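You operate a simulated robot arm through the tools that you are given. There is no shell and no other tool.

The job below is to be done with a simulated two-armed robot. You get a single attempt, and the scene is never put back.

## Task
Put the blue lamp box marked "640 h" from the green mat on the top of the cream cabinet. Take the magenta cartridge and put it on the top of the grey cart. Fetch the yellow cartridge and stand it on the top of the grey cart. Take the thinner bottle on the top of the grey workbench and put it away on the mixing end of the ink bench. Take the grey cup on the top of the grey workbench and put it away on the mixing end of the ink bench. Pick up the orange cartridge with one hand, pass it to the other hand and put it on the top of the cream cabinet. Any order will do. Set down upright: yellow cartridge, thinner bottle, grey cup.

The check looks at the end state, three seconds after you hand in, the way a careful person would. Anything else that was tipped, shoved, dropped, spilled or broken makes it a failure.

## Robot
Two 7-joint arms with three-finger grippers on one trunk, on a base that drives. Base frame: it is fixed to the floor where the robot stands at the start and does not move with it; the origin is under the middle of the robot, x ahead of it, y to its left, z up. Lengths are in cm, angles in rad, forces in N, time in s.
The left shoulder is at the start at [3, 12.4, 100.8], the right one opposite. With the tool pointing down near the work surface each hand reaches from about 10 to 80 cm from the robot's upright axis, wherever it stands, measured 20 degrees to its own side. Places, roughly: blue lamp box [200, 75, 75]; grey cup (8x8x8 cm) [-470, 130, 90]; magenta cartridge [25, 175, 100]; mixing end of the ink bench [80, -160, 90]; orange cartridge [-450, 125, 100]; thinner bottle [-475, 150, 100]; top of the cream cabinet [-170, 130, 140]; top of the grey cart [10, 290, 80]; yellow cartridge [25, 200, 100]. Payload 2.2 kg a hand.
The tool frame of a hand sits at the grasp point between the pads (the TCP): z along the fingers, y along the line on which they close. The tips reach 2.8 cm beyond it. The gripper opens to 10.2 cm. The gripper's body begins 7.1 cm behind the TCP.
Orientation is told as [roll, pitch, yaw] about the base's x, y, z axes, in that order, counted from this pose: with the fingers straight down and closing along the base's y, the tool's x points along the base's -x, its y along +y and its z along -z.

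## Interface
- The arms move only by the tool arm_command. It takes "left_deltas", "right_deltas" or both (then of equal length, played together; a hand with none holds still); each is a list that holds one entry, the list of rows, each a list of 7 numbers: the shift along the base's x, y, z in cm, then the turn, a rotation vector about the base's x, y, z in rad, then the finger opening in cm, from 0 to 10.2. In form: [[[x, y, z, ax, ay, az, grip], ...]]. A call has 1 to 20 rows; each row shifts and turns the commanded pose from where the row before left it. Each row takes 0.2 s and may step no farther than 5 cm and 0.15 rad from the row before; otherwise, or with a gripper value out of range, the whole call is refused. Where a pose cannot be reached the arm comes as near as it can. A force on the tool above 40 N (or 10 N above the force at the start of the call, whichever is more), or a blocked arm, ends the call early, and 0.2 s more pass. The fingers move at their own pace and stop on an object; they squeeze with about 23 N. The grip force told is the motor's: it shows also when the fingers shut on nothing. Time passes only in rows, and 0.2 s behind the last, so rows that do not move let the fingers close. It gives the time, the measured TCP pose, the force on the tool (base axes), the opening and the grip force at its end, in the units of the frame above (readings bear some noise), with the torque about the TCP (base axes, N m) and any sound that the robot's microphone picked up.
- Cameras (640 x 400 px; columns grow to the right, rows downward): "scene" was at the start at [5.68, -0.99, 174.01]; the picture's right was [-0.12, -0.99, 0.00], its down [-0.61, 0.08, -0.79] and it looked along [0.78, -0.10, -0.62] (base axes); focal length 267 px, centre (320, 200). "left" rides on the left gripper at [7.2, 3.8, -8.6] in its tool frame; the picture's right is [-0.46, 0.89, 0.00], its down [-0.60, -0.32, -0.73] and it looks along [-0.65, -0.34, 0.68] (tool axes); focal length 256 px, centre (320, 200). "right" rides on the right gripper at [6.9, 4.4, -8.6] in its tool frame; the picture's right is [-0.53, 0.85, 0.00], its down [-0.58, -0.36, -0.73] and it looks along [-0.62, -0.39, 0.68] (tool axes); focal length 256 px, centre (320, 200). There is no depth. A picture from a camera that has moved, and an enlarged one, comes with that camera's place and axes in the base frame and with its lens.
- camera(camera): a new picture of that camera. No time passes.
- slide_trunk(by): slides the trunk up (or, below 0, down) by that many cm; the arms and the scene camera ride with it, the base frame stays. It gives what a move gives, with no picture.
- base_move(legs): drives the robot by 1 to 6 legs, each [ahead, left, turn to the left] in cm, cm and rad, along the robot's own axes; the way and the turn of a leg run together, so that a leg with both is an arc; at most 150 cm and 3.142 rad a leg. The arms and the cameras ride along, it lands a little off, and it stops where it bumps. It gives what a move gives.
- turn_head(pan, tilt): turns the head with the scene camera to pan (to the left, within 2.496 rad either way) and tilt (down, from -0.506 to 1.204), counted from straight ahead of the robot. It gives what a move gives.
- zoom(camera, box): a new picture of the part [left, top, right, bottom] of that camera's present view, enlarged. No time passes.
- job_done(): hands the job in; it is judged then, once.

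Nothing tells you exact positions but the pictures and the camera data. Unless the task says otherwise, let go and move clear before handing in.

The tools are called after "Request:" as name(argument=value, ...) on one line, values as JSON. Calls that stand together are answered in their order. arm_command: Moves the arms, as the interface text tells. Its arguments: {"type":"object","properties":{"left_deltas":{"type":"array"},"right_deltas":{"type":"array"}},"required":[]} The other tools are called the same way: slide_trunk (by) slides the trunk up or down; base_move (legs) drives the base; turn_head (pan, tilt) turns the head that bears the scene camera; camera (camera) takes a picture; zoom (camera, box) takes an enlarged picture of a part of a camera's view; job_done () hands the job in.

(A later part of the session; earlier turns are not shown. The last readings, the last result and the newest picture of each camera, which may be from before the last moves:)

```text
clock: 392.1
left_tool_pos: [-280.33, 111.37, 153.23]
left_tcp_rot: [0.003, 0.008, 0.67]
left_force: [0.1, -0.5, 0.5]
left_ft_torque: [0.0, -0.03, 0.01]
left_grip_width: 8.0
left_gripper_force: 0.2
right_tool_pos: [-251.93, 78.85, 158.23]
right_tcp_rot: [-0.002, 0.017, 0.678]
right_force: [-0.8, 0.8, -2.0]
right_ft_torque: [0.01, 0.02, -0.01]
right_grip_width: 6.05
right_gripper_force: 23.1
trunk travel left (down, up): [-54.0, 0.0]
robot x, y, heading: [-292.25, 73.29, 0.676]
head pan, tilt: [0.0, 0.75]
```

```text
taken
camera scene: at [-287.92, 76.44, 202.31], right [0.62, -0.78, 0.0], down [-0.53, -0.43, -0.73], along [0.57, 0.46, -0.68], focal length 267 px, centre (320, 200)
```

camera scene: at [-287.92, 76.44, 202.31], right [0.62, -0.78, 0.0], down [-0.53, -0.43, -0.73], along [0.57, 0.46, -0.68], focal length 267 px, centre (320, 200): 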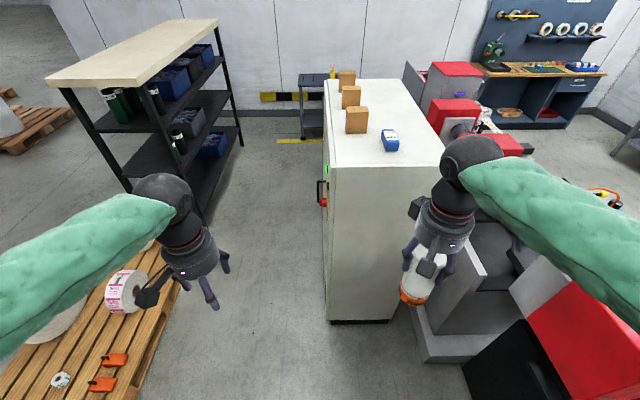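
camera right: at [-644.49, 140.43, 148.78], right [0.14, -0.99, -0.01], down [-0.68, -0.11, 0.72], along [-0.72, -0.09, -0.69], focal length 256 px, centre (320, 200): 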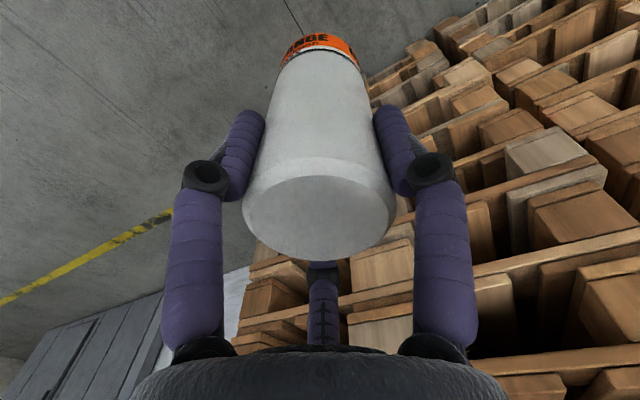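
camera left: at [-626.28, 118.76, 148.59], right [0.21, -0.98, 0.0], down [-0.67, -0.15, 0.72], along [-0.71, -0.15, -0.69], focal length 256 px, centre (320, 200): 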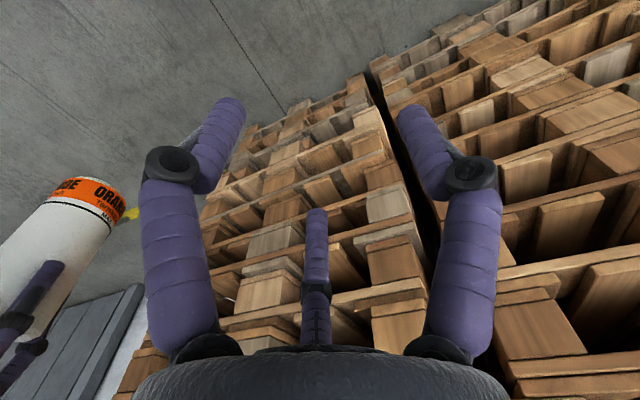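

The cabinet is ahead; I square up and approach with the cartridge's lower end above the top.

Request:
base_move(legs=[[0, 0, 0.024]])

Request:
base_move(legs=[[42, 0, 0]])

Request:
camera(camera="scene")

Request:
camera(camera="right")

```text
clock: 392.9
left_tool_pos: [-281.2, 111.7, 153.23]
left_tcp_rot: [0.003, 0.009, 0.695]
left_force: [0.0, -0.3, 0.2]
left_ft_torque: [0.0, 0.02, -0.02]
left_grip_width: 8.0
left_gripper_force: 0.0
right_tool_pos: [-252.05, 79.61, 158.18]
right_tcp_rot: [-0.004, 0.017, 0.703]
right_force: [-0.9, 0.1, -2.2]
right_ft_torque: [-0.02, -0.02, 0.0]
right_grip_width: 6.03
right_gripper_force: 23.4
trunk travel left (down, up): [-54.0, 0.0]
robot x, y, heading: [-292.02, 73.04, 0.704]
head pan, tilt: [0.0, 0.75]
```

```text
clock: 395.4
left_tool_pos: [-249.49, 138.61, 153.2]
left_tcp_rot: [0.003, 0.009, 0.698]
left_force: [-0.3, 0.1, -0.8]
left_ft_torque: [0.01, -0.01, 0.03]
left_grip_width: 7.99
left_gripper_force: 0.1
right_tool_pos: [-220.25, 106.71, 158.23]
right_tcp_rot: [-0.002, 0.017, 0.705]
right_force: [0.3, -1.9, -0.9]
right_ft_torque: [0.03, -0.02, 0.0]
right_grip_width: 6.02
right_gripper_force: 22.9
trunk travel left (down, up): [-54.0, 0.0]
robot x, y, heading: [-260.52, 99.86, 0.706]
head pan, tilt: [0.0, 0.75]
```

```text
taken
camera scene: at [-256.2, 103.38, 202.31], right [0.65, -0.76, 0.0], down [-0.52, -0.44, -0.73], along [0.56, 0.47, -0.68], focal length 267 px, centre (320, 200)
```

scene: 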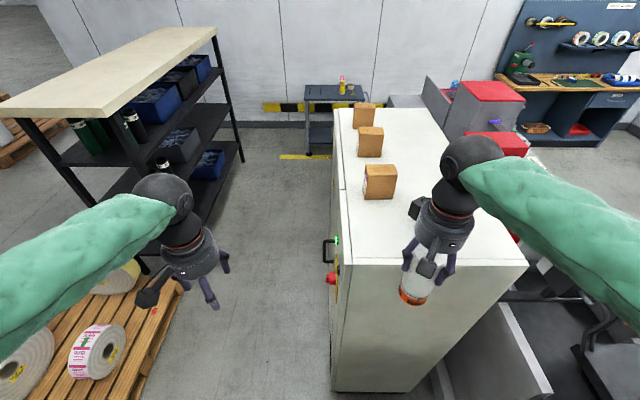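

```text
taken
camera right: at [-228.31, 105.65, 166.95], right [-0.14, 0.99, -0.01], down [0.68, 0.11, 0.72], along [0.72, 0.09, -0.69], focal length 256 px, centre (320, 200)
```

right: 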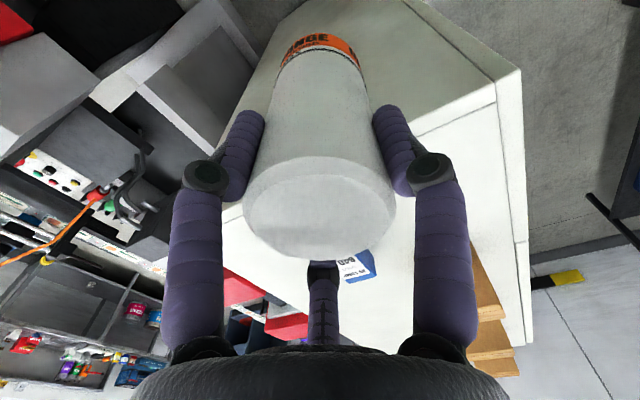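

Request:
arm_command(right_deltas=[[[2.38, 3.06, 0, 0.0126, -0.0116, 0, 3], [2.38, 3.06, 0, 0, 0, 0, 3], [2.38, 3.06, 0, 0, 0, 0, 3], [2.38, 3.06, 0, 0, 0, 0, 3], [2.38, 3.06, 0, 0, 0, 0, 3], [0, 0, 0, 0, 0, 0, 3]]])

Request:
camera(camera="scene")

Request:
zoom(camera="scene", box=[330, 90, 510, 270])

Request:
camera(camera="left")

```text
clock: 396.8
left_tool_pos: [-249.55, 138.4, 153.33]
left_tcp_rot: [0.001, 0.008, 0.695]
left_force: [-0.8, -0.1, 0.9]
left_ft_torque: [0.0, -0.06, -0.01]
left_grip_width: 8.02
left_gripper_force: 0.0
right_tool_pos: [-208.33, 121.93, 158.39]
right_tcp_rot: [0.0, 0.0, 0.705]
right_force: [-0.3, -0.6, -1.4]
right_ft_torque: [-0.01, -0.03, -0.02]
right_grip_width: 6.03
right_gripper_force: 22.6
trunk travel left (down, up): [-54.0, 0.0]
robot x, y, heading: [-260.38, 99.91, 0.701]
head pan, tilt: [0.0, 0.75]
```

```text
taken
camera scene: at [-256.21, 103.29, 202.31], right [0.65, -0.76, 0.0], down [-0.52, -0.44, -0.73], along [0.56, 0.47, -0.68], focal length 267 px, centre (320, 200)
```

scene: 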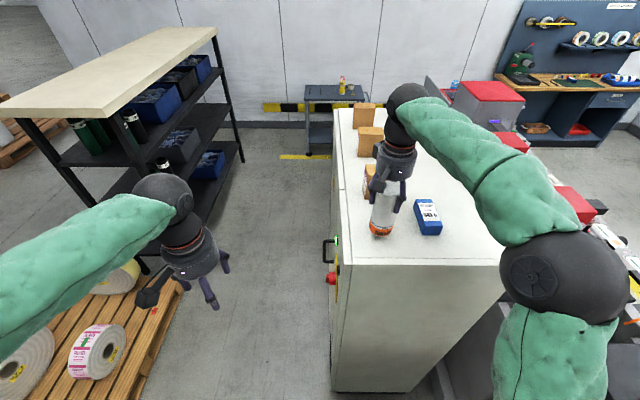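

```text
2.22 times, centred on (420, 180) of scene
camera zoom: at [-256.21, 103.29, 202.31], right [0.65, -0.76, 0.0], down [-0.52, -0.44, -0.73], along [0.56, 0.47, -0.68], focal length 593 px, centre (98, 244)
```

zoom: 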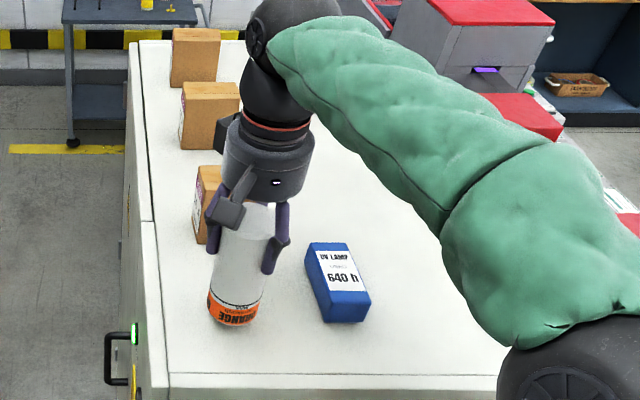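

```text
taken
camera left: at [-257.65, 136.8, 161.93], right [-0.21, 0.98, 0.0], down [0.67, 0.15, 0.73], along [0.71, 0.15, -0.69], focal length 256 px, centre (320, 200)
```

left: 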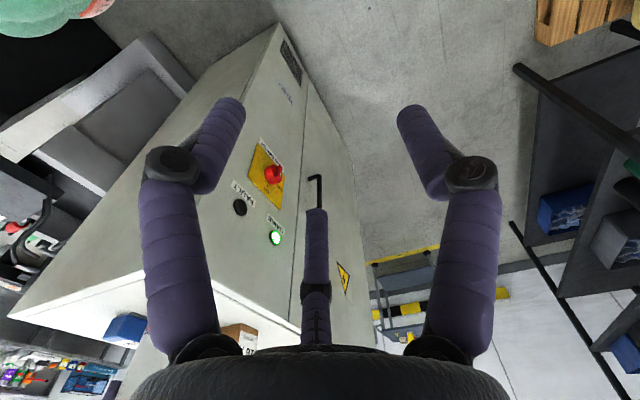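

The cartridge hangs over the free front-left area of the cabinet top, with clear space to lamp box and blocks. I lower it gently.

Request:
arm_command(right_deltas=[[[0, 0, -1, 0, 0, 0, 3], [0, 0, -0.8, 0, 0, 0, 3], [0, 0, 0, 0, 0, 0, 3]]])

Request:
arm_command(right_deltas=[[[0, 0, -0.4, 0, 0, 0, 3], [0, 0, -0.3, 0, 0, 0, 3], [0, 0, 0, 0, 0, 0, 3]]])

Request:
zoom(camera="scene", box=[330, 90, 510, 270])

```text
clock: 397.6
left_tool_pos: [-249.51, 138.7, 153.21]
left_tcp_rot: [0.002, 0.007, 0.696]
left_force: [-0.3, -0.4, 0.1]
left_ft_torque: [-0.02, -0.01, 0.01]
left_grip_width: 8.01
left_gripper_force: 0.0
right_tool_pos: [-208.41, 122.02, 156.58]
right_tcp_rot: [-0.002, 0.0, 0.705]
right_force: [-0.7, -1.4, 4.8]
right_ft_torque: [-0.31, 0.28, 0.07]
right_grip_width: 6.07
right_gripper_force: 22.9
trunk travel left (down, up): [-54.0, 0.0]
robot x, y, heading: [-259.99, 99.78, 0.697]
head pan, tilt: [0.0, 0.75]
```

```text
clock: 398.4
left_tool_pos: [-249.56, 138.56, 153.35]
left_tcp_rot: [0.002, 0.007, 0.696]
left_force: [0.8, -0.9, -0.5]
left_ft_torque: [0.0, 0.04, -0.03]
left_grip_width: 8.04
left_gripper_force: 0.0
right_tool_pos: [-208.52, 122.02, 155.92]
right_tcp_rot: [-0.003, -0.004, 0.704]
right_force: [3.4, 1.0, 19.1]
right_ft_torque: [0.14, -0.14, -0.05]
right_grip_width: 6.05
right_gripper_force: 22.9
trunk travel left (down, up): [-54.0, 0.0]
robot x, y, heading: [-260.49, 99.92, 0.704]
head pan, tilt: [0.0, 0.75]
```

```text
2.22 times, centred on (420, 180) of scene
camera zoom: at [-256.25, 103.41, 202.32], right [0.65, -0.76, 0.0], down [-0.52, -0.44, -0.73], along [0.56, 0.47, -0.68], focal length 593 px, centre (98, 244)
```

zoom: 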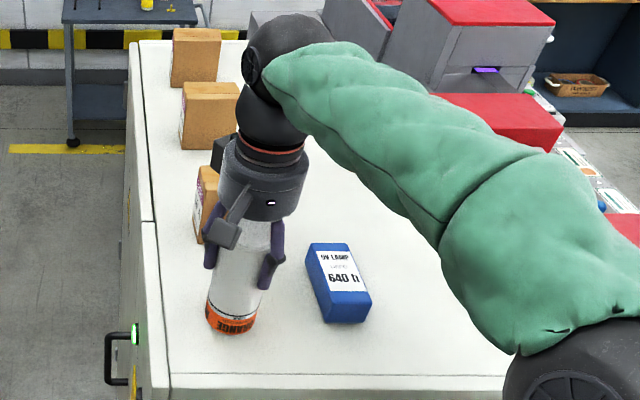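

Contact made. I ease off slightly, open the fingers slowly and rise straight up.

Request:
arm_command(right_deltas=[[[0, 0, 0.2, 0, 0, 0, 3], [0, 0, 0, 0, 0, 0, 6.2], [0, 0, 0, 0, 0, 0, 6.8], [0, 0, 0, 0, 0, 0, 7.6], [0, 0, 0, 0, 0, 0, 8.6], [0, 0, 0, 0, 0, 0, 8.6], [0, 0, 1, 0, 0, 0, 8.6], [0, 0, 1, 0, 0, 0, 8.6], [0, 0, 1.5, 0, 0, 0, 8.6], [0, 0, 1.5, 0, 0, 0, 8.6], [0, 0, 1.5, 0, 0, 0, 8.6], [0, 0, 0, 0, 0, 0, 8.6]]])

Request:
camera(camera="scene")

Request:
camera(camera="right")

```text
clock: 401.0
left_tool_pos: [-249.52, 138.63, 153.32]
left_tcp_rot: [0.001, 0.01, 0.696]
left_force: [0.8, -0.2, 0.7]
left_ft_torque: [-0.02, 0.04, 0.0]
left_grip_width: 8.0
left_gripper_force: 0.0
right_tool_pos: [-208.35, 122.09, 162.46]
right_tcp_rot: [-0.002, -0.001, 0.706]
right_force: [-1.0, 0.3, -0.9]
right_ft_torque: [0.02, 0.02, -0.01]
right_grip_width: 8.62
right_gripper_force: 0.1
trunk travel left (down, up): [-54.0, 0.0]
robot x, y, heading: [-260.35, 100.09, 0.704]
head pan, tilt: [0.0, 0.75]
```

```text
taken
camera scene: at [-256.1, 103.47, 202.31], right [0.65, -0.76, 0.0], down [-0.52, -0.44, -0.73], along [0.56, 0.47, -0.68], focal length 267 px, centre (320, 200)
```

scene: 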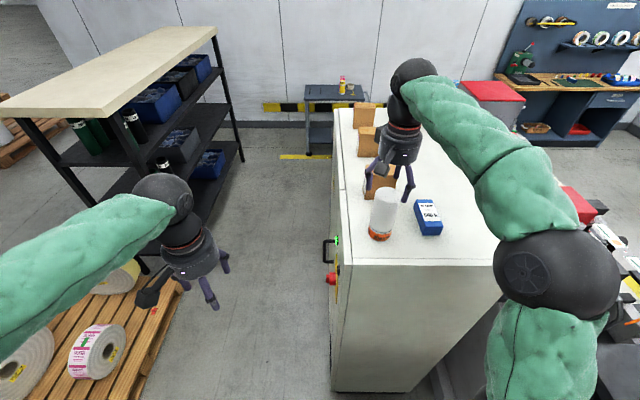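

```text
taken
camera right: at [-216.51, 120.91, 171.08], right [-0.14, 0.99, 0.0], down [0.67, 0.1, 0.73], along [0.72, 0.1, -0.68], focal length 256 px, centre (320, 200)
```

right: 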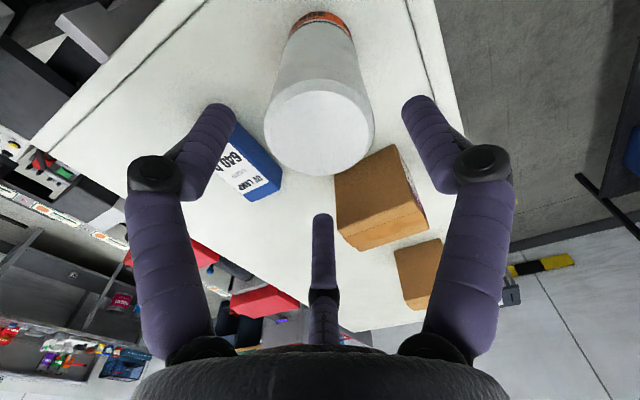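

The orange cartridge stands on the cabinet. I rise a bit more, retract the hand, and back away.

Request:
arm_command(right_deltas=[[[0, 0, 1, 0, 0, 0, 8.6], [-0.5, -0.5, 0.8, 0, 0, 0, 8.6], [-2.4, -3.06, 0, 0, 0, 0, 8.6], [-2.4, -3.06, 0, 0, 0, 0, 8.6], [-2.4, -3.06, 0, 0, 0, 0, 8.6], [-2.4, -3.06, 0, 0, 0, 0, 8.6], [-2.4, -3.06, 0, 0, 0, 0, 8.6], [0, 0, 0, 0, 0, 0, 8.6]]])

Request:
camera(camera="scene")

Request:
zoom(camera="scene", box=[330, 90, 510, 270])

```text
clock: 402.8
left_tool_pos: [-249.44, 138.73, 153.3]
left_tcp_rot: [0.0, 0.01, 0.699]
left_force: [-0.3, 0.2, -0.7]
left_ft_torque: [-0.03, 0.01, -0.01]
left_grip_width: 7.98
left_gripper_force: 0.1
right_tool_pos: [-220.8, 106.28, 164.3]
right_tcp_rot: [-0.001, 0.002, 0.706]
right_force: [0.4, 0.9, -1.1]
right_ft_torque: [-0.04, 0.01, 0.01]
right_grip_width: 8.59
right_gripper_force: 0.0
trunk travel left (down, up): [-54.0, 0.0]
robot x, y, heading: [-259.89, 99.95, 0.703]
head pan, tilt: [0.0, 0.75]
```

```text
taken
camera scene: at [-256.01, 103.62, 202.3], right [0.65, -0.76, 0.0], down [-0.52, -0.44, -0.73], along [0.56, 0.47, -0.68], focal length 267 px, centre (320, 200)
```

scene: 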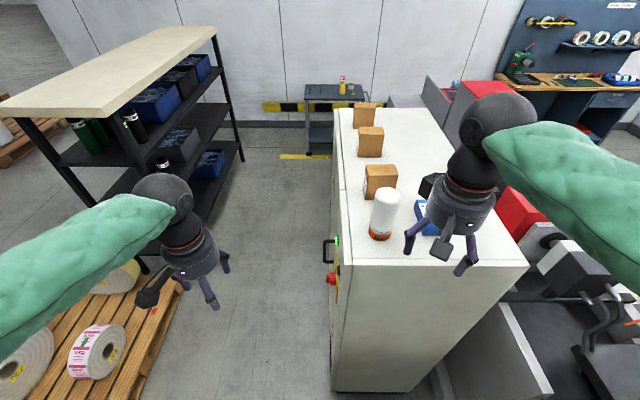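

```text
2.22 times, centred on (420, 180) of scene
camera zoom: at [-256.01, 103.62, 202.3], right [0.65, -0.76, 0.0], down [-0.52, -0.44, -0.73], along [0.56, 0.47, -0.68], focal length 593 px, centre (98, 244)
```

zoom: 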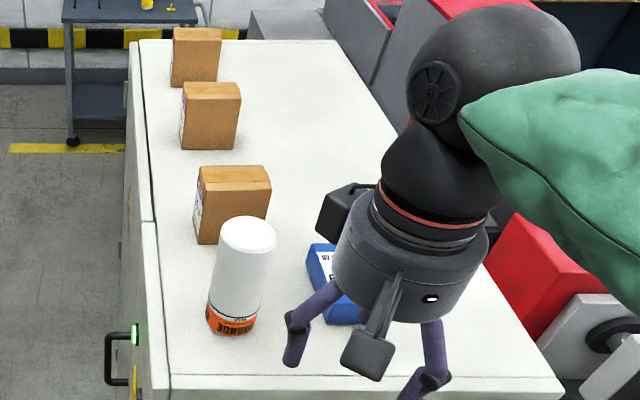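

Lamp box and orange cartridge are both on the cabinet. I now return to the bench for the bottle and cup: back along the corridor, then up the aisle with arms stretched forward.

Request:
base_move(legs=[[-130, 0, 0], [-130, 0, 0], [0, 0, 1.568]])

Request:
turn_head(pan=0, tilt=0.7)

Request:
camera(camera="scene")

```text
clock: 419.3
left_tool_pos: [-498.61, -56.81, 153.39]
left_tcp_rot: [0.003, 0.01, 2.257]
left_force: [0.5, 0.0, -0.5]
left_ft_torque: [0.04, -0.01, 0.02]
left_grip_width: 8.02
left_gripper_force: 0.1
right_tool_pos: [-465.96, -28.41, 164.38]
right_tcp_rot: [-0.002, 0.001, 2.266]
right_force: [-0.6, 0.5, 0.4]
right_ft_torque: [-0.01, 0.01, 0.0]
right_grip_width: 8.59
right_gripper_force: 0.0
trunk travel left (down, up): [-54.0, 0.0]
robot x, y, heading: [-460.18, -67.92, 2.266]
head pan, tilt: [0.0, 0.75]
```

```text
clock: 420.0
left_tool_pos: [-498.61, -56.55, 153.39]
left_tcp_rot: [0.002, 0.008, 2.256]
left_force: [-0.6, 0.3, -0.5]
left_ft_torque: [0.01, 0.01, -0.03]
left_grip_width: 8.01
left_gripper_force: 0.0
right_tool_pos: [-465.93, -28.41, 164.38]
right_tcp_rot: [-0.003, 0.0, 2.265]
right_force: [0.3, 1.1, -1.1]
right_ft_torque: [0.0, -0.04, -0.02]
right_grip_width: 8.58
right_gripper_force: 0.1
trunk travel left (down, up): [-54.0, 0.0]
robot x, y, heading: [-460.0, -67.72, 2.26]
head pan, tilt: [0.0, 0.7]
```

```text
taken
camera scene: at [-463.47, -63.54, 202.73], right [0.77, 0.64, 0.0], down [0.41, -0.5, -0.76], along [-0.49, 0.59, -0.64], focal length 267 px, centre (320, 200)
```

scene: 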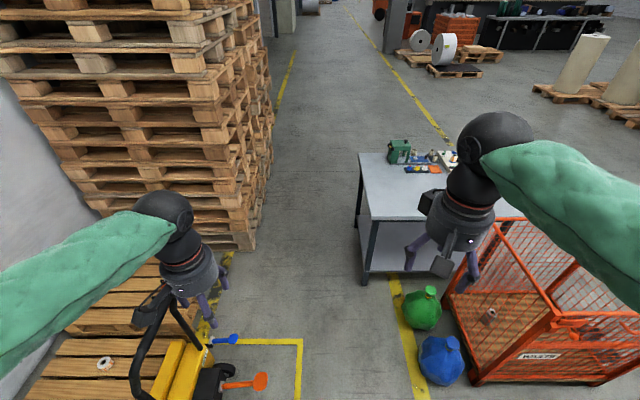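

The stack looks the same as before, so nothing shifted. I stretch the arms and drive up the aisle and around behind the bench as I did the first time.

Request:
arm_command(left_deltas=[[[-1.31, 3.26, -1.68, 0, 0, 0, 8], [-1.31, 3.26, -1.68, 0, 0, 0, 8], [-1.31, 3.26, -1.68, 0, 0, 0, 8], [-1.31, 3.26, -1.68, 0, 0, 0, 8], [-1.31, 3.26, -1.68, 0, 0, 0, 8], [-1.31, 3.26, -1.68, 0, 0, 0, 8], [-1.31, 3.26, -1.68, 0, 0, 0, 8], [-1.31, 3.26, -1.68, 0, 0, 0, 8], [0, 0, 0, 0, 0, 0, 8]]], right_deltas=[[[-2.71, 1.98, -3.0, 0, 0, 0, 8], [-2.71, 1.98, -3.0, 0, 0, 0, 8], [-2.71, 1.98, -3.0, 0, 0, 0, 8], [-2.71, 1.98, -3.0, 0, 0, 0, 8], [-2.71, 1.98, -3.0, 0, 0, 0, 8], [-2.71, 1.98, -3.0, 0, 0, 0, 8], [-2.71, 1.98, -3.0, 0, 0, 0, 8], [-2.71, 1.98, -3.0, 0, 0, 0, 8], [0, 0, 0, 0, 0, 0, 8]]])

Request:
base_move(legs=[[134, 0, 0.007], [136, 0, 0], [0, -92, 0], [0, -91, 0]])

Request:
base_move(legs=[[0, 0, 1.571]])

Request:
turn_head(pan=0.5, tilt=0.7)

Request:
camera(camera="scene")

```text
clock: 422.0
left_tool_pos: [-509.1, -30.52, 139.97]
left_tcp_rot: [0.0, 0.005, 2.256]
left_force: [-0.4, -0.3, 0.4]
left_ft_torque: [0.03, 0.01, 0.03]
left_grip_width: 7.97
left_gripper_force: 0.0
right_tool_pos: [-487.66, -12.7, 140.4]
right_tcp_rot: [-0.002, -0.004, 2.265]
right_force: [0.4, -0.6, 0.2]
right_ft_torque: [0.03, 0.01, 0.03]
right_grip_width: 8.0
right_gripper_force: 0.3
trunk travel left (down, up): [-54.0, 0.0]
robot x, y, heading: [-459.91, -67.78, 2.264]
head pan, tilt: [0.0, 0.7]
```

```text
clock: 443.9
left_tool_pos: [-539.4, 294.41, 139.85]
left_tcp_rot: [0.002, 0.009, 2.244]
left_force: [0.1, -0.2, -0.5]
left_ft_torque: [0.0, 0.0, -0.03]
left_grip_width: 8.02
left_gripper_force: 0.0
right_tool_pos: [-517.57, 312.11, 140.39]
right_tcp_rot: [-0.002, 0.001, 2.251]
right_force: [-0.5, -1.0, 0.6]
right_ft_torque: [0.01, 0.04, 0.0]
right_grip_width: 8.04
right_gripper_force: 0.0
trunk travel left (down, up): [-54.0, 0.0]
robot x, y, heading: [-490.59, 256.56, 2.25]
head pan, tilt: [0.0, 0.7]
```

```text
clock: 448.1
left_tool_pos: [-529.44, 208.23, 139.92]
left_tcp_rot: [0.001, 0.009, -2.483]
left_force: [-0.1, 0.1, 0.1]
left_ft_torque: [0.01, 0.0, 0.01]
left_grip_width: 7.96
left_gripper_force: 0.1
right_tool_pos: [-546.84, 230.29, 140.29]
right_tcp_rot: [0.0, 0.0, -2.476]
right_force: [-0.6, -0.5, -0.4]
right_ft_torque: [0.0, -0.03, 0.0]
right_grip_width: 8.0
right_gripper_force: 0.1
trunk travel left (down, up): [-54.0, 0.0]
robot x, y, heading: [-490.51, 256.26, -2.478]
head pan, tilt: [0.0, 0.7]
```

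```text
clock: 449.0
left_tool_pos: [-529.48, 208.28, 139.87]
left_tcp_rot: [0.001, 0.009, -2.483]
left_force: [-0.2, -0.9, 0.5]
left_ft_torque: [-0.02, -0.01, 0.01]
left_grip_width: 8.0
left_gripper_force: 0.0
right_tool_pos: [-546.76, 230.23, 140.14]
right_tcp_rot: [-0.002, 0.001, -2.475]
right_force: [-0.4, 0.0, 0.9]
right_ft_torque: [0.05, 0.0, 0.01]
right_grip_width: 8.02
right_gripper_force: 0.1
trunk travel left (down, up): [-54.0, 0.0]
robot x, y, heading: [-490.86, 256.5, -2.481]
head pan, tilt: [0.499, 0.7]
```

```text
taken
camera scene: at [-491.69, 250.49, 202.73], right [-0.92, 0.4, 0.0], down [0.26, 0.59, -0.76], along [-0.3, -0.7, -0.64], focal length 267 px, centre (320, 200)
```

scene: 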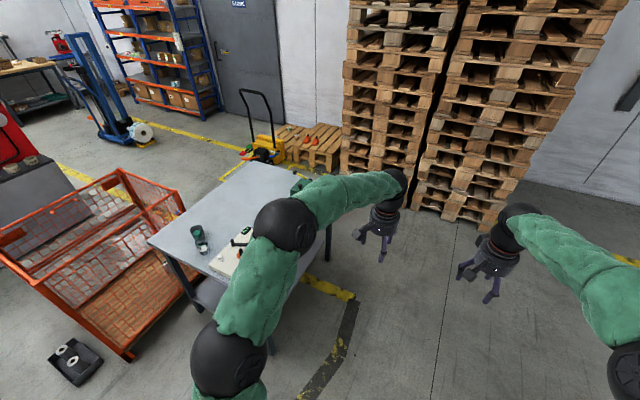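

Request:
base_move(legs=[[0, 0, 0.037], [-2, 108, 0]])

Request:
slide_trunk(by=-16)

Request:
turn_head(pan=0.1, tilt=0.9)

Request:
camera(camera="scene")

Request:
zoom(camera="scene", box=[280, 180, 440, 300])

Request:
camera(camera="right")

Request:
camera(camera="left")

```text
clock: 454.9
left_tool_pos: [-456.32, 126.01, 139.78]
left_tcp_rot: [0.002, 0.009, -2.44]
left_force: [-0.8, -0.1, -0.3]
left_ft_torque: [0.02, -0.01, -0.01]
left_grip_width: 8.0
left_gripper_force: 0.1
right_tool_pos: [-474.38, 147.31, 140.34]
right_tcp_rot: [-0.001, 0.0, -2.432]
right_force: [0.3, 0.7, -0.1]
right_ft_torque: [0.02, 0.01, -0.04]
right_grip_width: 8.03
right_gripper_force: 0.1
trunk travel left (down, up): [-54.0, 0.0]
robot x, y, heading: [-419.58, 175.45, -2.433]
head pan, tilt: [0.499, 0.7]
```

```text
clock: 456.8
left_tool_pos: [-456.31, 126.16, 123.8]
left_tcp_rot: [0.002, 0.008, -2.44]
left_force: [-0.1, 0.0, 1.0]
left_ft_torque: [0.02, -0.04, 0.01]
left_grip_width: 8.02
left_gripper_force: 0.1
right_tool_pos: [-474.46, 147.18, 124.3]
right_tcp_rot: [-0.002, -0.001, -2.432]
right_force: [-0.5, -0.5, 0.0]
right_ft_torque: [-0.01, -0.03, -0.01]
right_grip_width: 7.99
right_gripper_force: 0.0
trunk travel left (down, up): [-38.0, 16.0]
robot x, y, heading: [-419.82, 175.73, -2.438]
head pan, tilt: [0.499, 0.7]
```

```text
clock: 457.6
left_tool_pos: [-456.18, 125.96, 123.93]
left_tcp_rot: [0.001, 0.009, -2.438]
left_force: [0.3, 0.3, -0.1]
left_ft_torque: [0.0, 0.0, 0.0]
left_grip_width: 8.0
left_gripper_force: 0.1
right_tool_pos: [-474.51, 147.28, 124.3]
right_tcp_rot: [-0.001, 0.001, -2.431]
right_force: [0.0, -0.4, -0.9]
right_ft_torque: [0.02, 0.01, -0.02]
right_grip_width: 7.98
right_gripper_force: 0.1
trunk travel left (down, up): [-38.0, 16.0]
robot x, y, heading: [-419.72, 175.67, -2.436]
head pan, tilt: [0.099, 0.901]
```

```text
taken
camera scene: at [-422.53, 172.27, 185.12], right [-0.72, 0.69, 0.0], down [0.54, 0.57, -0.62], along [-0.43, -0.45, -0.78], focal length 267 px, centre (320, 200)
```

scene: 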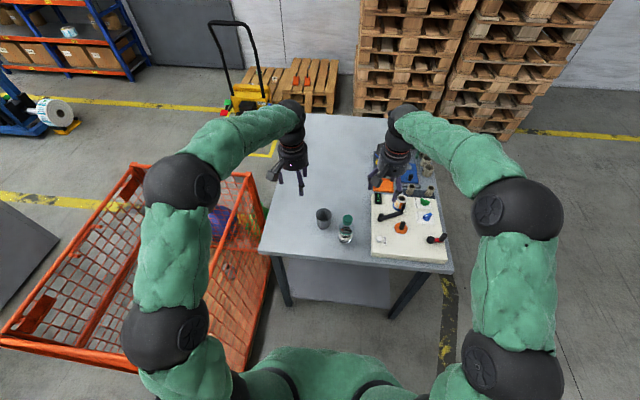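

```text
3.33 times, centred on (360, 240) of scene
camera zoom: at [-422.53, 172.27, 185.12], right [-0.72, 0.69, 0.0], down [0.54, 0.57, -0.62], along [-0.43, -0.45, -0.78], focal length 889 px, centre (187, 67)
```

zoom: 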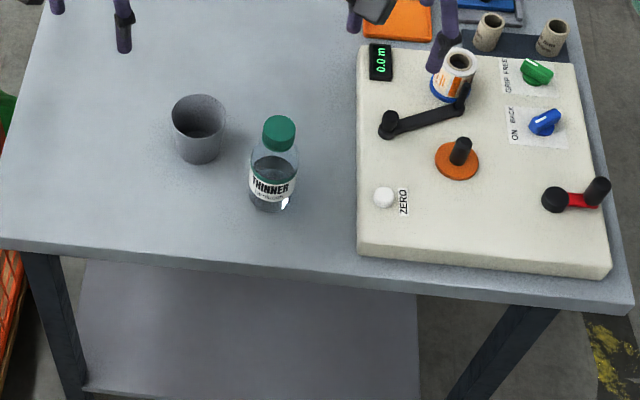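

```text
taken
camera right: at [-466.45, 148.39, 132.88], right [0.15, -0.99, 0.0], down [-0.67, -0.1, 0.73], along [-0.72, -0.11, -0.68], focal length 256 px, centre (320, 200)
```

right: 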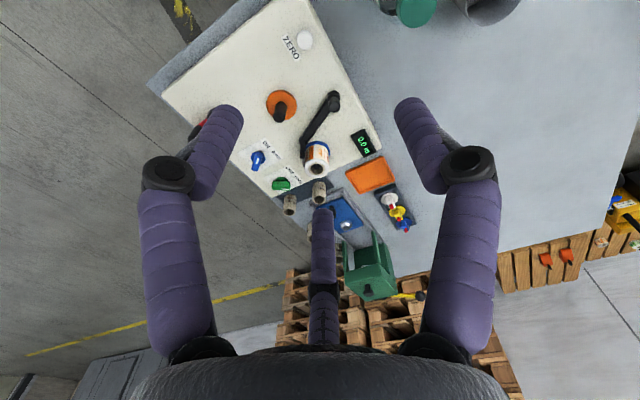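

```text
taken
camera left: at [-448.54, 127.79, 132.47], right [0.22, -0.98, 0.0], down [-0.67, -0.15, 0.73], along [-0.71, -0.16, -0.69], focal length 256 px, centre (320, 200)
```

left: 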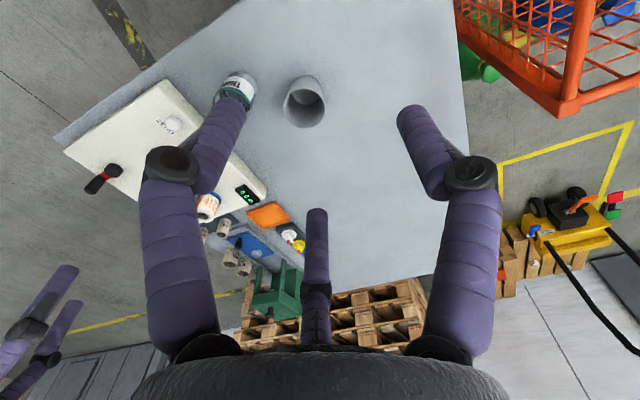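

The cup's rim is at about (−468.7, 125.4, 92) and the thinner bottle at (−470.7, 137.4), cap top z ≈ 100, with room between them. I edge 6 cm closer and bring the right hand over the bottle.

Request:
base_move(legs=[[6, 0, 0]])

Request:
arm_command(right_deltas=[[[2.7, -2, 0, 0, 0, 0, 8], [2.7, -2, 0, 0, 0, 0, 8], [2.6, -2, 0, 0, 0, 0, 8], [0, 0, 0, 0, 0, 0, 8]]], left_deltas=[[[3, -2, 0, 0, 0, 0, 10.2], [3, -2, 0, 0, 0, 0, 10.2], [3, -2, 0, 0, 0, 0, 10.2], [0, 0, 0, 0, 0, 0, 10.2]]])

Request:
camera(camera="right")

Request:
camera(camera="scene")

Request:
camera(camera="left")

```text
clock: 458.6
left_tool_pos: [-461.0, 122.0, 123.78]
left_tcp_rot: [0.002, 0.01, -2.441]
left_force: [-1.3, 0.2, 0.3]
left_ft_torque: [0.03, -0.06, 0.0]
left_grip_width: 8.0
left_gripper_force: 0.0
right_tool_pos: [-479.25, 143.37, 124.2]
right_tcp_rot: [-0.001, 0.003, -2.431]
right_force: [-0.8, -0.4, -2.0]
right_ft_torque: [0.02, -0.03, 0.02]
right_grip_width: 7.99
right_gripper_force: 0.1
trunk travel left (down, up): [-38.0, 16.0]
robot x, y, heading: [-424.02, 171.63, -2.435]
head pan, tilt: [0.099, 0.901]
```

```text
clock: 459.6
left_tool_pos: [-451.89, 116.23, 123.77]
left_tcp_rot: [0.004, 0.009, -2.442]
left_force: [0.5, 0.5, 0.4]
left_ft_torque: [-0.03, -0.01, 0.0]
left_grip_width: 10.23
left_gripper_force: 0.0
right_tool_pos: [-471.2, 137.44, 124.13]
right_tcp_rot: [-0.002, -0.001, -2.433]
right_force: [-0.1, 0.5, 0.0]
right_ft_torque: [-0.01, -0.04, -0.01]
right_grip_width: 7.99
right_gripper_force: 0.0
trunk travel left (down, up): [-38.0, 16.0]
robot x, y, heading: [-424.03, 171.94, -2.438]
head pan, tilt: [0.099, 0.901]
```

```text
taken
camera right: at [-463.12, 138.61, 132.78], right [0.15, -0.99, 0.0], down [-0.67, -0.1, 0.73], along [-0.72, -0.11, -0.68], focal length 256 px, centre (320, 200)
```

right: 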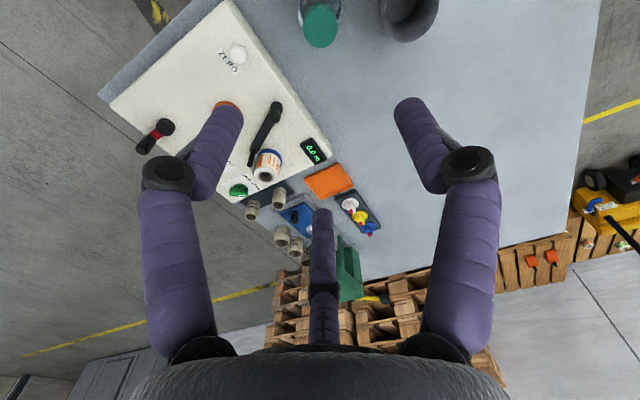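

```text
taken
camera scene: at [-427.25, 168.49, 185.12], right [-0.72, 0.69, 0.0], down [0.54, 0.57, -0.62], along [-0.43, -0.45, -0.78], focal length 267 px, centre (320, 200)
```

scene: 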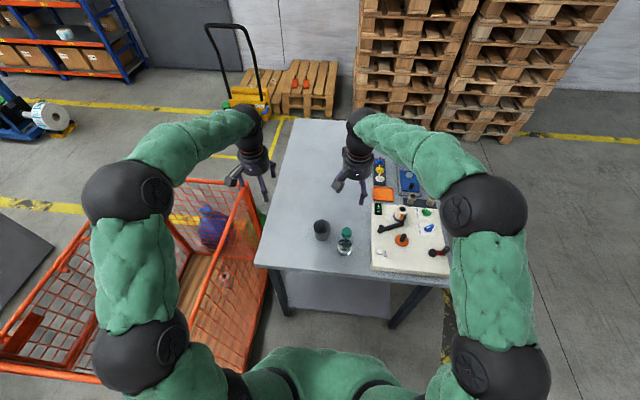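

```text
taken
camera left: at [-444.18, 117.98, 132.38], right [0.21, -0.98, 0.0], down [-0.67, -0.15, 0.72], along [-0.71, -0.15, -0.69], focal length 256 px, centre (320, 200)
```

left: 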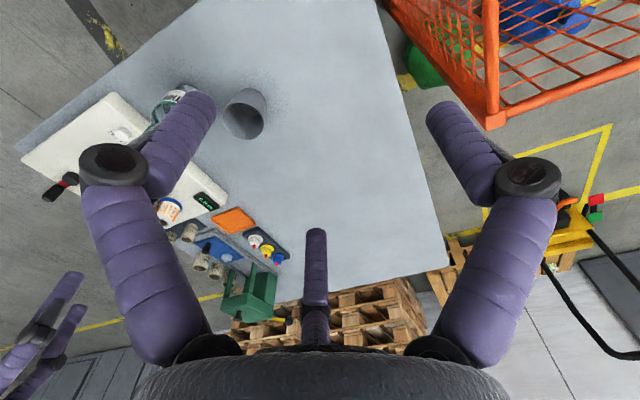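

Request:
arm_command(right_deltas=[[[0.9, 0.15, -3, 0, 0, 0, 8], [0, 0, -4, 0, 0, 0, 7], [0, 0, -4, 0, 0, 0, 7], [0, 0, 0, 0, 0, 0, 7]]])

Request:
camera(camera="right")

Request:
zoom(camera="scene", box=[280, 130, 440, 270])

```text
clock: 460.6
left_tool_pos: [-451.66, 116.35, 123.66]
left_tcp_rot: [0.003, 0.008, -2.443]
left_force: [0.9, -0.1, -0.2]
left_ft_torque: [-0.03, 0.01, 0.0]
left_grip_width: 10.23
left_gripper_force: 0.1
right_tool_pos: [-470.2, 137.66, 113.31]
right_tcp_rot: [-0.002, -0.001, -2.432]
right_force: [0.4, 0.5, -0.2]
right_ft_torque: [0.01, 0.02, -0.03]
right_grip_width: 6.97
right_gripper_force: 0.0
trunk travel left (down, up): [-38.0, 16.0]
robot x, y, heading: [-424.22, 171.58, -2.436]
head pan, tilt: [0.099, 0.901]
```

```text
taken
camera right: at [-462.12, 138.83, 121.86], right [0.15, -0.99, 0.0], down [-0.67, -0.1, 0.73], along [-0.72, -0.11, -0.68], focal length 256 px, centre (320, 200)
```

right: 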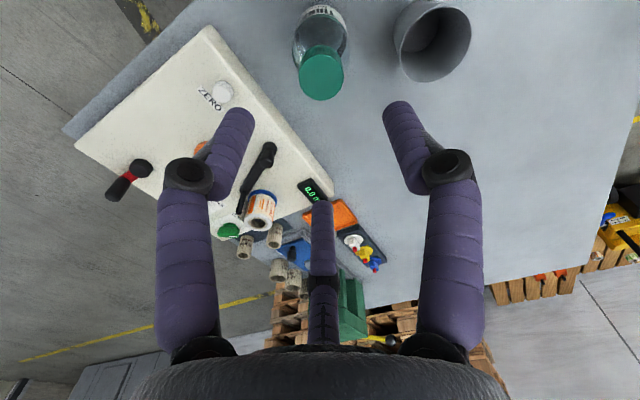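

```text
2.86 times, centred on (360, 200) of scene
camera zoom: at [-427.08, 168.46, 185.12], right [-0.72, 0.69, 0.0], down [0.54, 0.57, -0.62], along [-0.43, -0.45, -0.78], focal length 762 px, centre (206, 200)
```

zoom: 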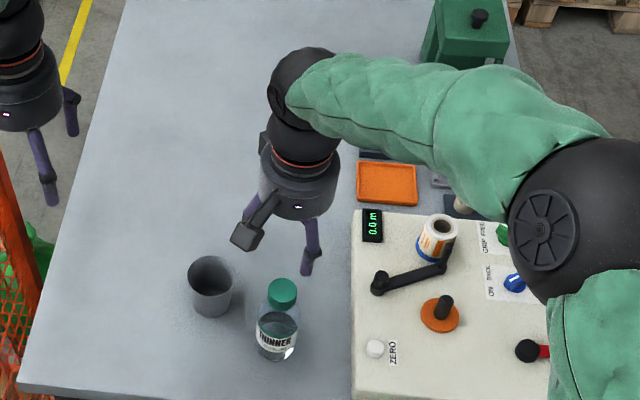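

The bottle's cap (3.6 cm wide, top z ≈ 101) is centred under the right hand. I lower over the cap and close on it.

Request:
arm_command(right_deltas=[[[0.15, -0.2, -4, 0, 0, 0, 7], [0, 0, -4, 0, 0, 0, 7], [0, 0, -3, 0, 0, 0, 7], [0, 0, 0, 0, 0, 0, 7]]])

Request:
camera(camera="right")

Request:
zoom(camera="scene", box=[280, 150, 440, 290])

```text
clock: 461.6
left_tool_pos: [-451.8, 116.27, 123.81]
left_tcp_rot: [0.002, 0.008, -2.443]
left_force: [0.0, 0.3, 0.1]
left_ft_torque: [-0.01, 0.02, 0.02]
left_grip_width: 10.2
left_gripper_force: 0.1
right_tool_pos: [-470.01, 137.51, 102.14]
right_tcp_rot: [-0.001, -0.001, -2.433]
right_force: [0.1, 0.5, 0.2]
right_ft_torque: [-0.02, 0.01, 0.04]
right_grip_width: 6.96
right_gripper_force: 0.1
trunk travel left (down, up): [-38.0, 16.0]
robot x, y, heading: [-424.26, 171.93, -2.437]
head pan, tilt: [0.099, 0.901]
```

```text
taken
camera right: at [-462.01, 138.56, 110.82], right [0.15, -0.99, 0.0], down [-0.67, -0.1, 0.73], along [-0.72, -0.11, -0.68], focal length 256 px, centre (320, 200)
```

right: 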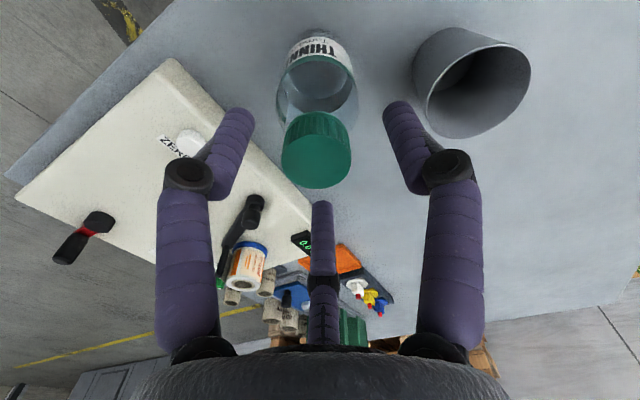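

```text
2.86 times, centred on (360, 220) of scene
camera zoom: at [-427.05, 168.44, 185.12], right [-0.72, 0.69, 0.0], down [0.54, 0.57, -0.62], along [-0.43, -0.45, -0.78], focal length 762 px, centre (206, 143)
```

zoom: 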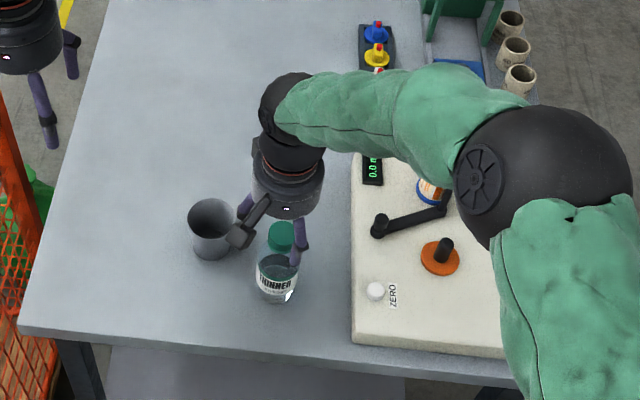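

Request:
arm_command(right_deltas=[[[0, 0, -2, 0, 0, 0, 7], [0, 0, -2, 0, 0, 0, 7], [0, 0, 0, 0, 0, 0, 7]]])

Request:
arm_command(right_deltas=[[[0, 0, 0, 0, 0, 0, 5.5], [0, 0, 0, 0, 0, 0, 4.5], [0, 0, 0, 0, 0, 0, 3.5], [0, 0, 0, 0, 0, 0, 2.5], [0, 0, 0, 0, 0, 0, 1.5], [0, 0, 0, 0, 0, 0, 1.5]]])

Request:
camera(camera="right")

Request:
zoom(camera="scene", box=[280, 150, 440, 290])

```text
clock: 462.4
left_tool_pos: [-451.88, 116.14, 123.79]
left_tcp_rot: [0.003, 0.009, -2.442]
left_force: [-0.9, 0.8, 0.2]
left_ft_torque: [-0.01, 0.02, 0.02]
left_grip_width: 10.22
left_gripper_force: 0.0
right_tool_pos: [-470.16, 137.33, 98.25]
right_tcp_rot: [-0.002, 0.001, -2.432]
right_force: [0.6, 0.2, -0.6]
right_ft_torque: [0.0, 0.03, 0.0]
right_grip_width: 6.99
right_gripper_force: 0.1
trunk travel left (down, up): [-38.0, 16.0]
robot x, y, heading: [-423.99, 171.85, -2.43]
head pan, tilt: [0.099, 0.901]
```

```text
clock: 463.8
left_tool_pos: [-451.74, 116.33, 123.84]
left_tcp_rot: [0.002, 0.007, -2.443]
left_force: [-0.2, 0.1, 0.5]
left_ft_torque: [-0.02, 0.0, 0.0]
left_grip_width: 10.2
left_gripper_force: 0.1
right_tool_pos: [-470.17, 137.29, 98.42]
right_tcp_rot: [-0.003, -0.002, -2.431]
right_force: [-5.0, 2.5, 18.0]
right_ft_torque: [0.3, 0.34, 0.02]
right_grip_width: 4.32
right_gripper_force: 21.6
trunk travel left (down, up): [-38.0, 16.0]
robot x, y, heading: [-424.34, 171.88, -2.432]
head pan, tilt: [0.099, 0.901]
```

```text
taken
camera right: at [-462.04, 138.53, 107.0], right [0.14, -0.99, 0.0], down [-0.67, -0.1, 0.73], along [-0.73, -0.11, -0.68], focal length 256 px, centre (320, 200)
```

right: 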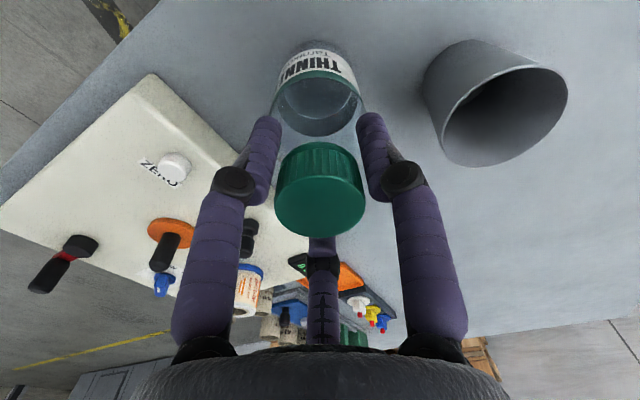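

```text
2.86 times, centred on (360, 220) of scene
camera zoom: at [-427.02, 168.54, 185.13], right [-0.72, 0.69, 0.0], down [0.54, 0.56, -0.62], along [-0.43, -0.45, -0.78], focal length 762 px, centre (206, 143)
```

zoom: 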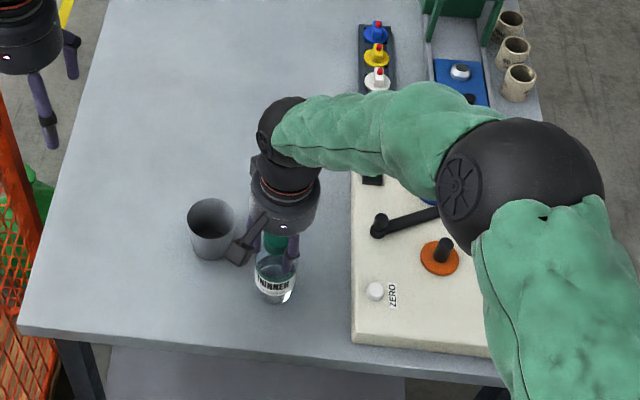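

The fingertips met the bottle's sloping shoulder below the cap. I open, go up about 1.5 cm and close on the cap only.

Request:
arm_command(right_deltas=[[[0, 0, 0, 0, 0, 0, 5.5], [0, 0, 0, 0, 0, 0, 6.5], [0, 0, 0, 0, 0, 0, 6.5], [0, 0, 0.8, 0, 0, 0, 6.5], [0, 0, 0.8, 0, 0, 0, 6.5], [0, 0, 0, 0, 0, 0, 5], [0, 0, 0, 0, 0, 0, 4], [0, 0, 0, 0, 0, 0, 3], [0, 0, 0, 0, 0, 0, 2], [0, 0, 0, 0, 0, 0, 1.5], [0, 0, 0, 0, 0, 0, 1.5]]])

Request:
camera(camera="right")

```text
clock: 466.2
left_tool_pos: [-451.76, 116.16, 123.85]
left_tcp_rot: [0.003, 0.008, -2.442]
left_force: [0.3, -0.7, 0.9]
left_ft_torque: [-0.02, 0.02, -0.03]
left_grip_width: 10.18
left_gripper_force: 0.0
right_tool_pos: [-469.87, 137.41, 99.94]
right_tcp_rot: [-0.003, 0.0, -2.432]
right_force: [-1.2, 0.0, 0.0]
right_ft_torque: [-0.01, -0.01, -0.01]
right_grip_width: 3.44
right_gripper_force: 22.5
trunk travel left (down, up): [-38.0, 16.0]
robot x, y, heading: [-424.07, 172.04, -2.432]
head pan, tilt: [0.099, 0.901]
```

```text
taken
camera right: at [-461.96, 138.53, 108.45], right [0.15, -0.99, 0.0], down [-0.67, -0.1, 0.73], along [-0.72, -0.11, -0.68], focal length 256 px, centre (320, 200)
```

right: 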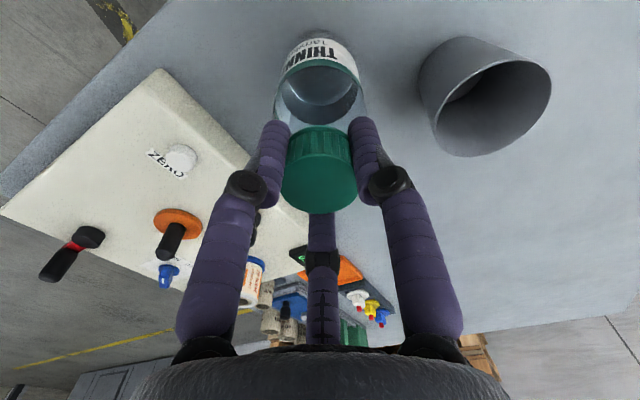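

Now the fingers hold the cap squarely (3.44 cm). I lift a little and check.

Request:
arm_command(right_deltas=[[[0, 0, 0.5, 0, 0, 0, 1.5], [0, 0, 0.5, 0, 0, 0, 1.5], [0, 0, 1, 0, 0, 0, 1.5], [0, 0, 0, 0, 0, 0, 1.5]]])

Request:
camera(camera="right")

Request:
zoom(camera="scene", box=[280, 150, 440, 290])

```text
clock: 467.2
left_tool_pos: [-451.79, 116.23, 123.67]
left_tcp_rot: [0.002, 0.008, -2.443]
left_force: [0.8, 0.3, -0.1]
left_ft_torque: [-0.03, 0.01, -0.02]
left_grip_width: 10.2
left_gripper_force: 0.1
right_tool_pos: [-470.17, 137.33, 101.77]
right_tcp_rot: [-0.001, 0.0, -2.43]
right_force: [-0.9, 0.0, -0.8]
right_ft_torque: [0.0, 0.01, -0.01]
right_grip_width: 3.45
right_gripper_force: 23.0
trunk travel left (down, up): [-38.0, 16.0]
robot x, y, heading: [-423.78, 172.01, -2.434]
head pan, tilt: [0.099, 0.901]
```

```text
taken
camera right: at [-461.98, 138.49, 110.46], right [0.15, -0.99, 0.0], down [-0.67, -0.1, 0.73], along [-0.72, -0.11, -0.68], focal length 256 px, centre (320, 200)
```

right: 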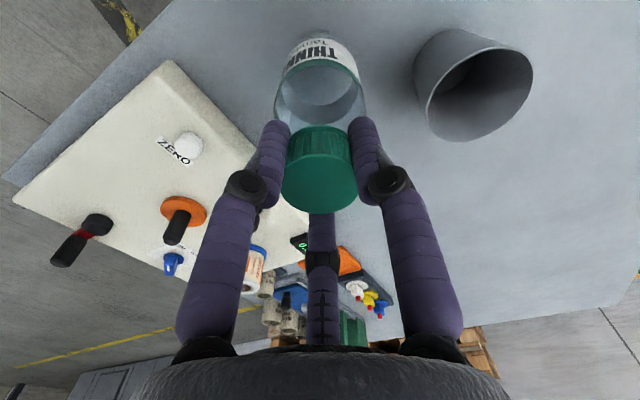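

```text
2.86 times, centred on (360, 220) of scene
camera zoom: at [-427.12, 168.37, 185.12], right [-0.72, 0.69, 0.0], down [0.54, 0.57, -0.62], along [-0.43, -0.45, -0.78], focal length 762 px, centre (206, 143)
```

zoom: 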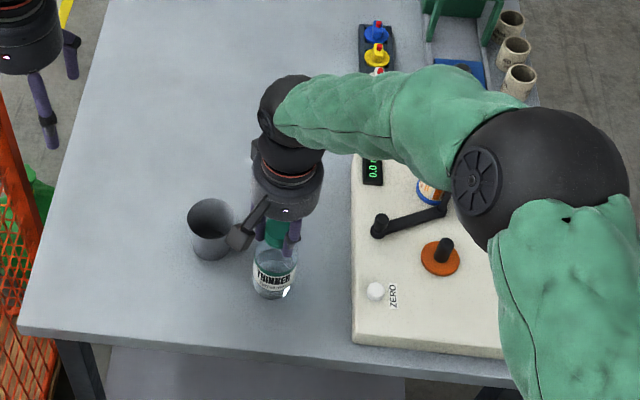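

The bottle comes up with the hand. I lift it well clear and move it aside to the right, then turn to the cup.

Request:
arm_command(right_deltas=[[[0, 0, 2, 0, 0, 0, 1.5], [0, 0, 3, 0, 0, 0, 1.5], [0, 0, 3, 0, 0, 0, 1.5], [0, 0, 4, 0, 0, 0, 1.5], [0, 0, 4, 0, 0, 0, 1.5], [0, 0, 4, 0, 0, 0, 1.5], [0, 0, 4, 0, 0, 0, 1.5], [0, 3, 2, 0, 0, 0, 1.5], [0, 4, 0, 0, 0, 0, 1.5], [0, 4, 0, 0, 0, 0, 1.5], [0, 4, 0, 0, 0, 0, 1.5], [0, 4, 0, 0, 0, 0, 1.5], [0, 0, 0, 0, 0, 0, 1.5]]])

Request:
camera(camera="scene")

Request:
camera(camera="right")

Request:
camera(camera="left")

```text
clock: 470.0
left_tool_pos: [-451.81, 116.06, 123.75]
left_tcp_rot: [0.002, 0.009, -2.44]
left_force: [0.3, -0.5, -0.2]
left_ft_torque: [0.0, 0.02, -0.02]
left_grip_width: 10.19
left_gripper_force: 0.0
right_tool_pos: [-470.07, 156.25, 127.89]
right_tcp_rot: [-0.005, 0.0, -2.431]
right_force: [-0.9, -0.6, -1.4]
right_ft_torque: [0.01, 0.01, 0.0]
right_grip_width: 3.4
right_gripper_force: 22.7
trunk travel left (down, up): [-38.0, 16.0]
robot x, y, heading: [-424.19, 172.08, -2.439]
head pan, tilt: [0.099, 0.901]
```

```text
taken
camera scene: at [-427.14, 168.24, 185.11], right [-0.72, 0.69, 0.0], down [0.54, 0.57, -0.62], along [-0.43, -0.45, -0.78], focal length 267 px, centre (320, 200)
```

scene: 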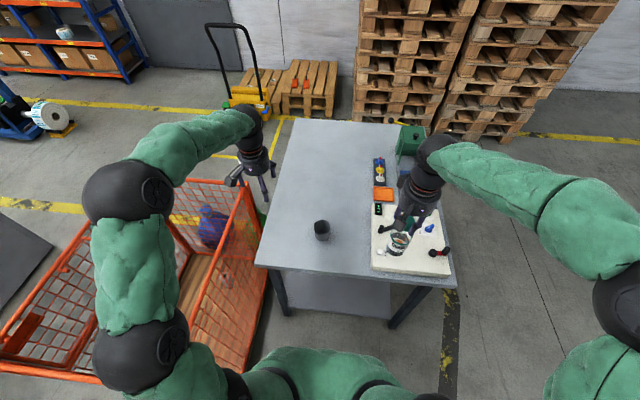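

```text
taken
camera right: at [-461.96, 157.33, 136.4], right [0.15, -0.99, 0.0], down [-0.67, -0.1, 0.73], along [-0.72, -0.1, -0.68], focal length 256 px, centre (320, 200)
```

right: 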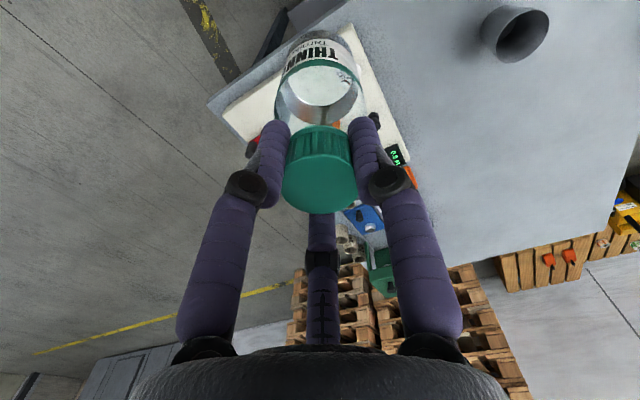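

```text
taken
camera left: at [-444.12, 117.82, 132.31], right [0.22, -0.98, 0.0], down [-0.67, -0.15, 0.72], along [-0.71, -0.15, -0.69], focal length 256 px, centre (320, 200)
```

left: 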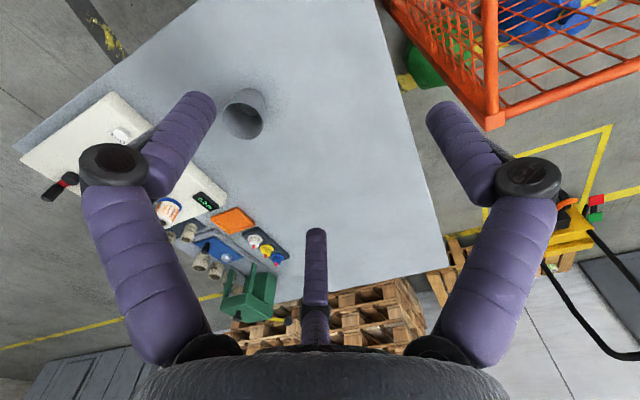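

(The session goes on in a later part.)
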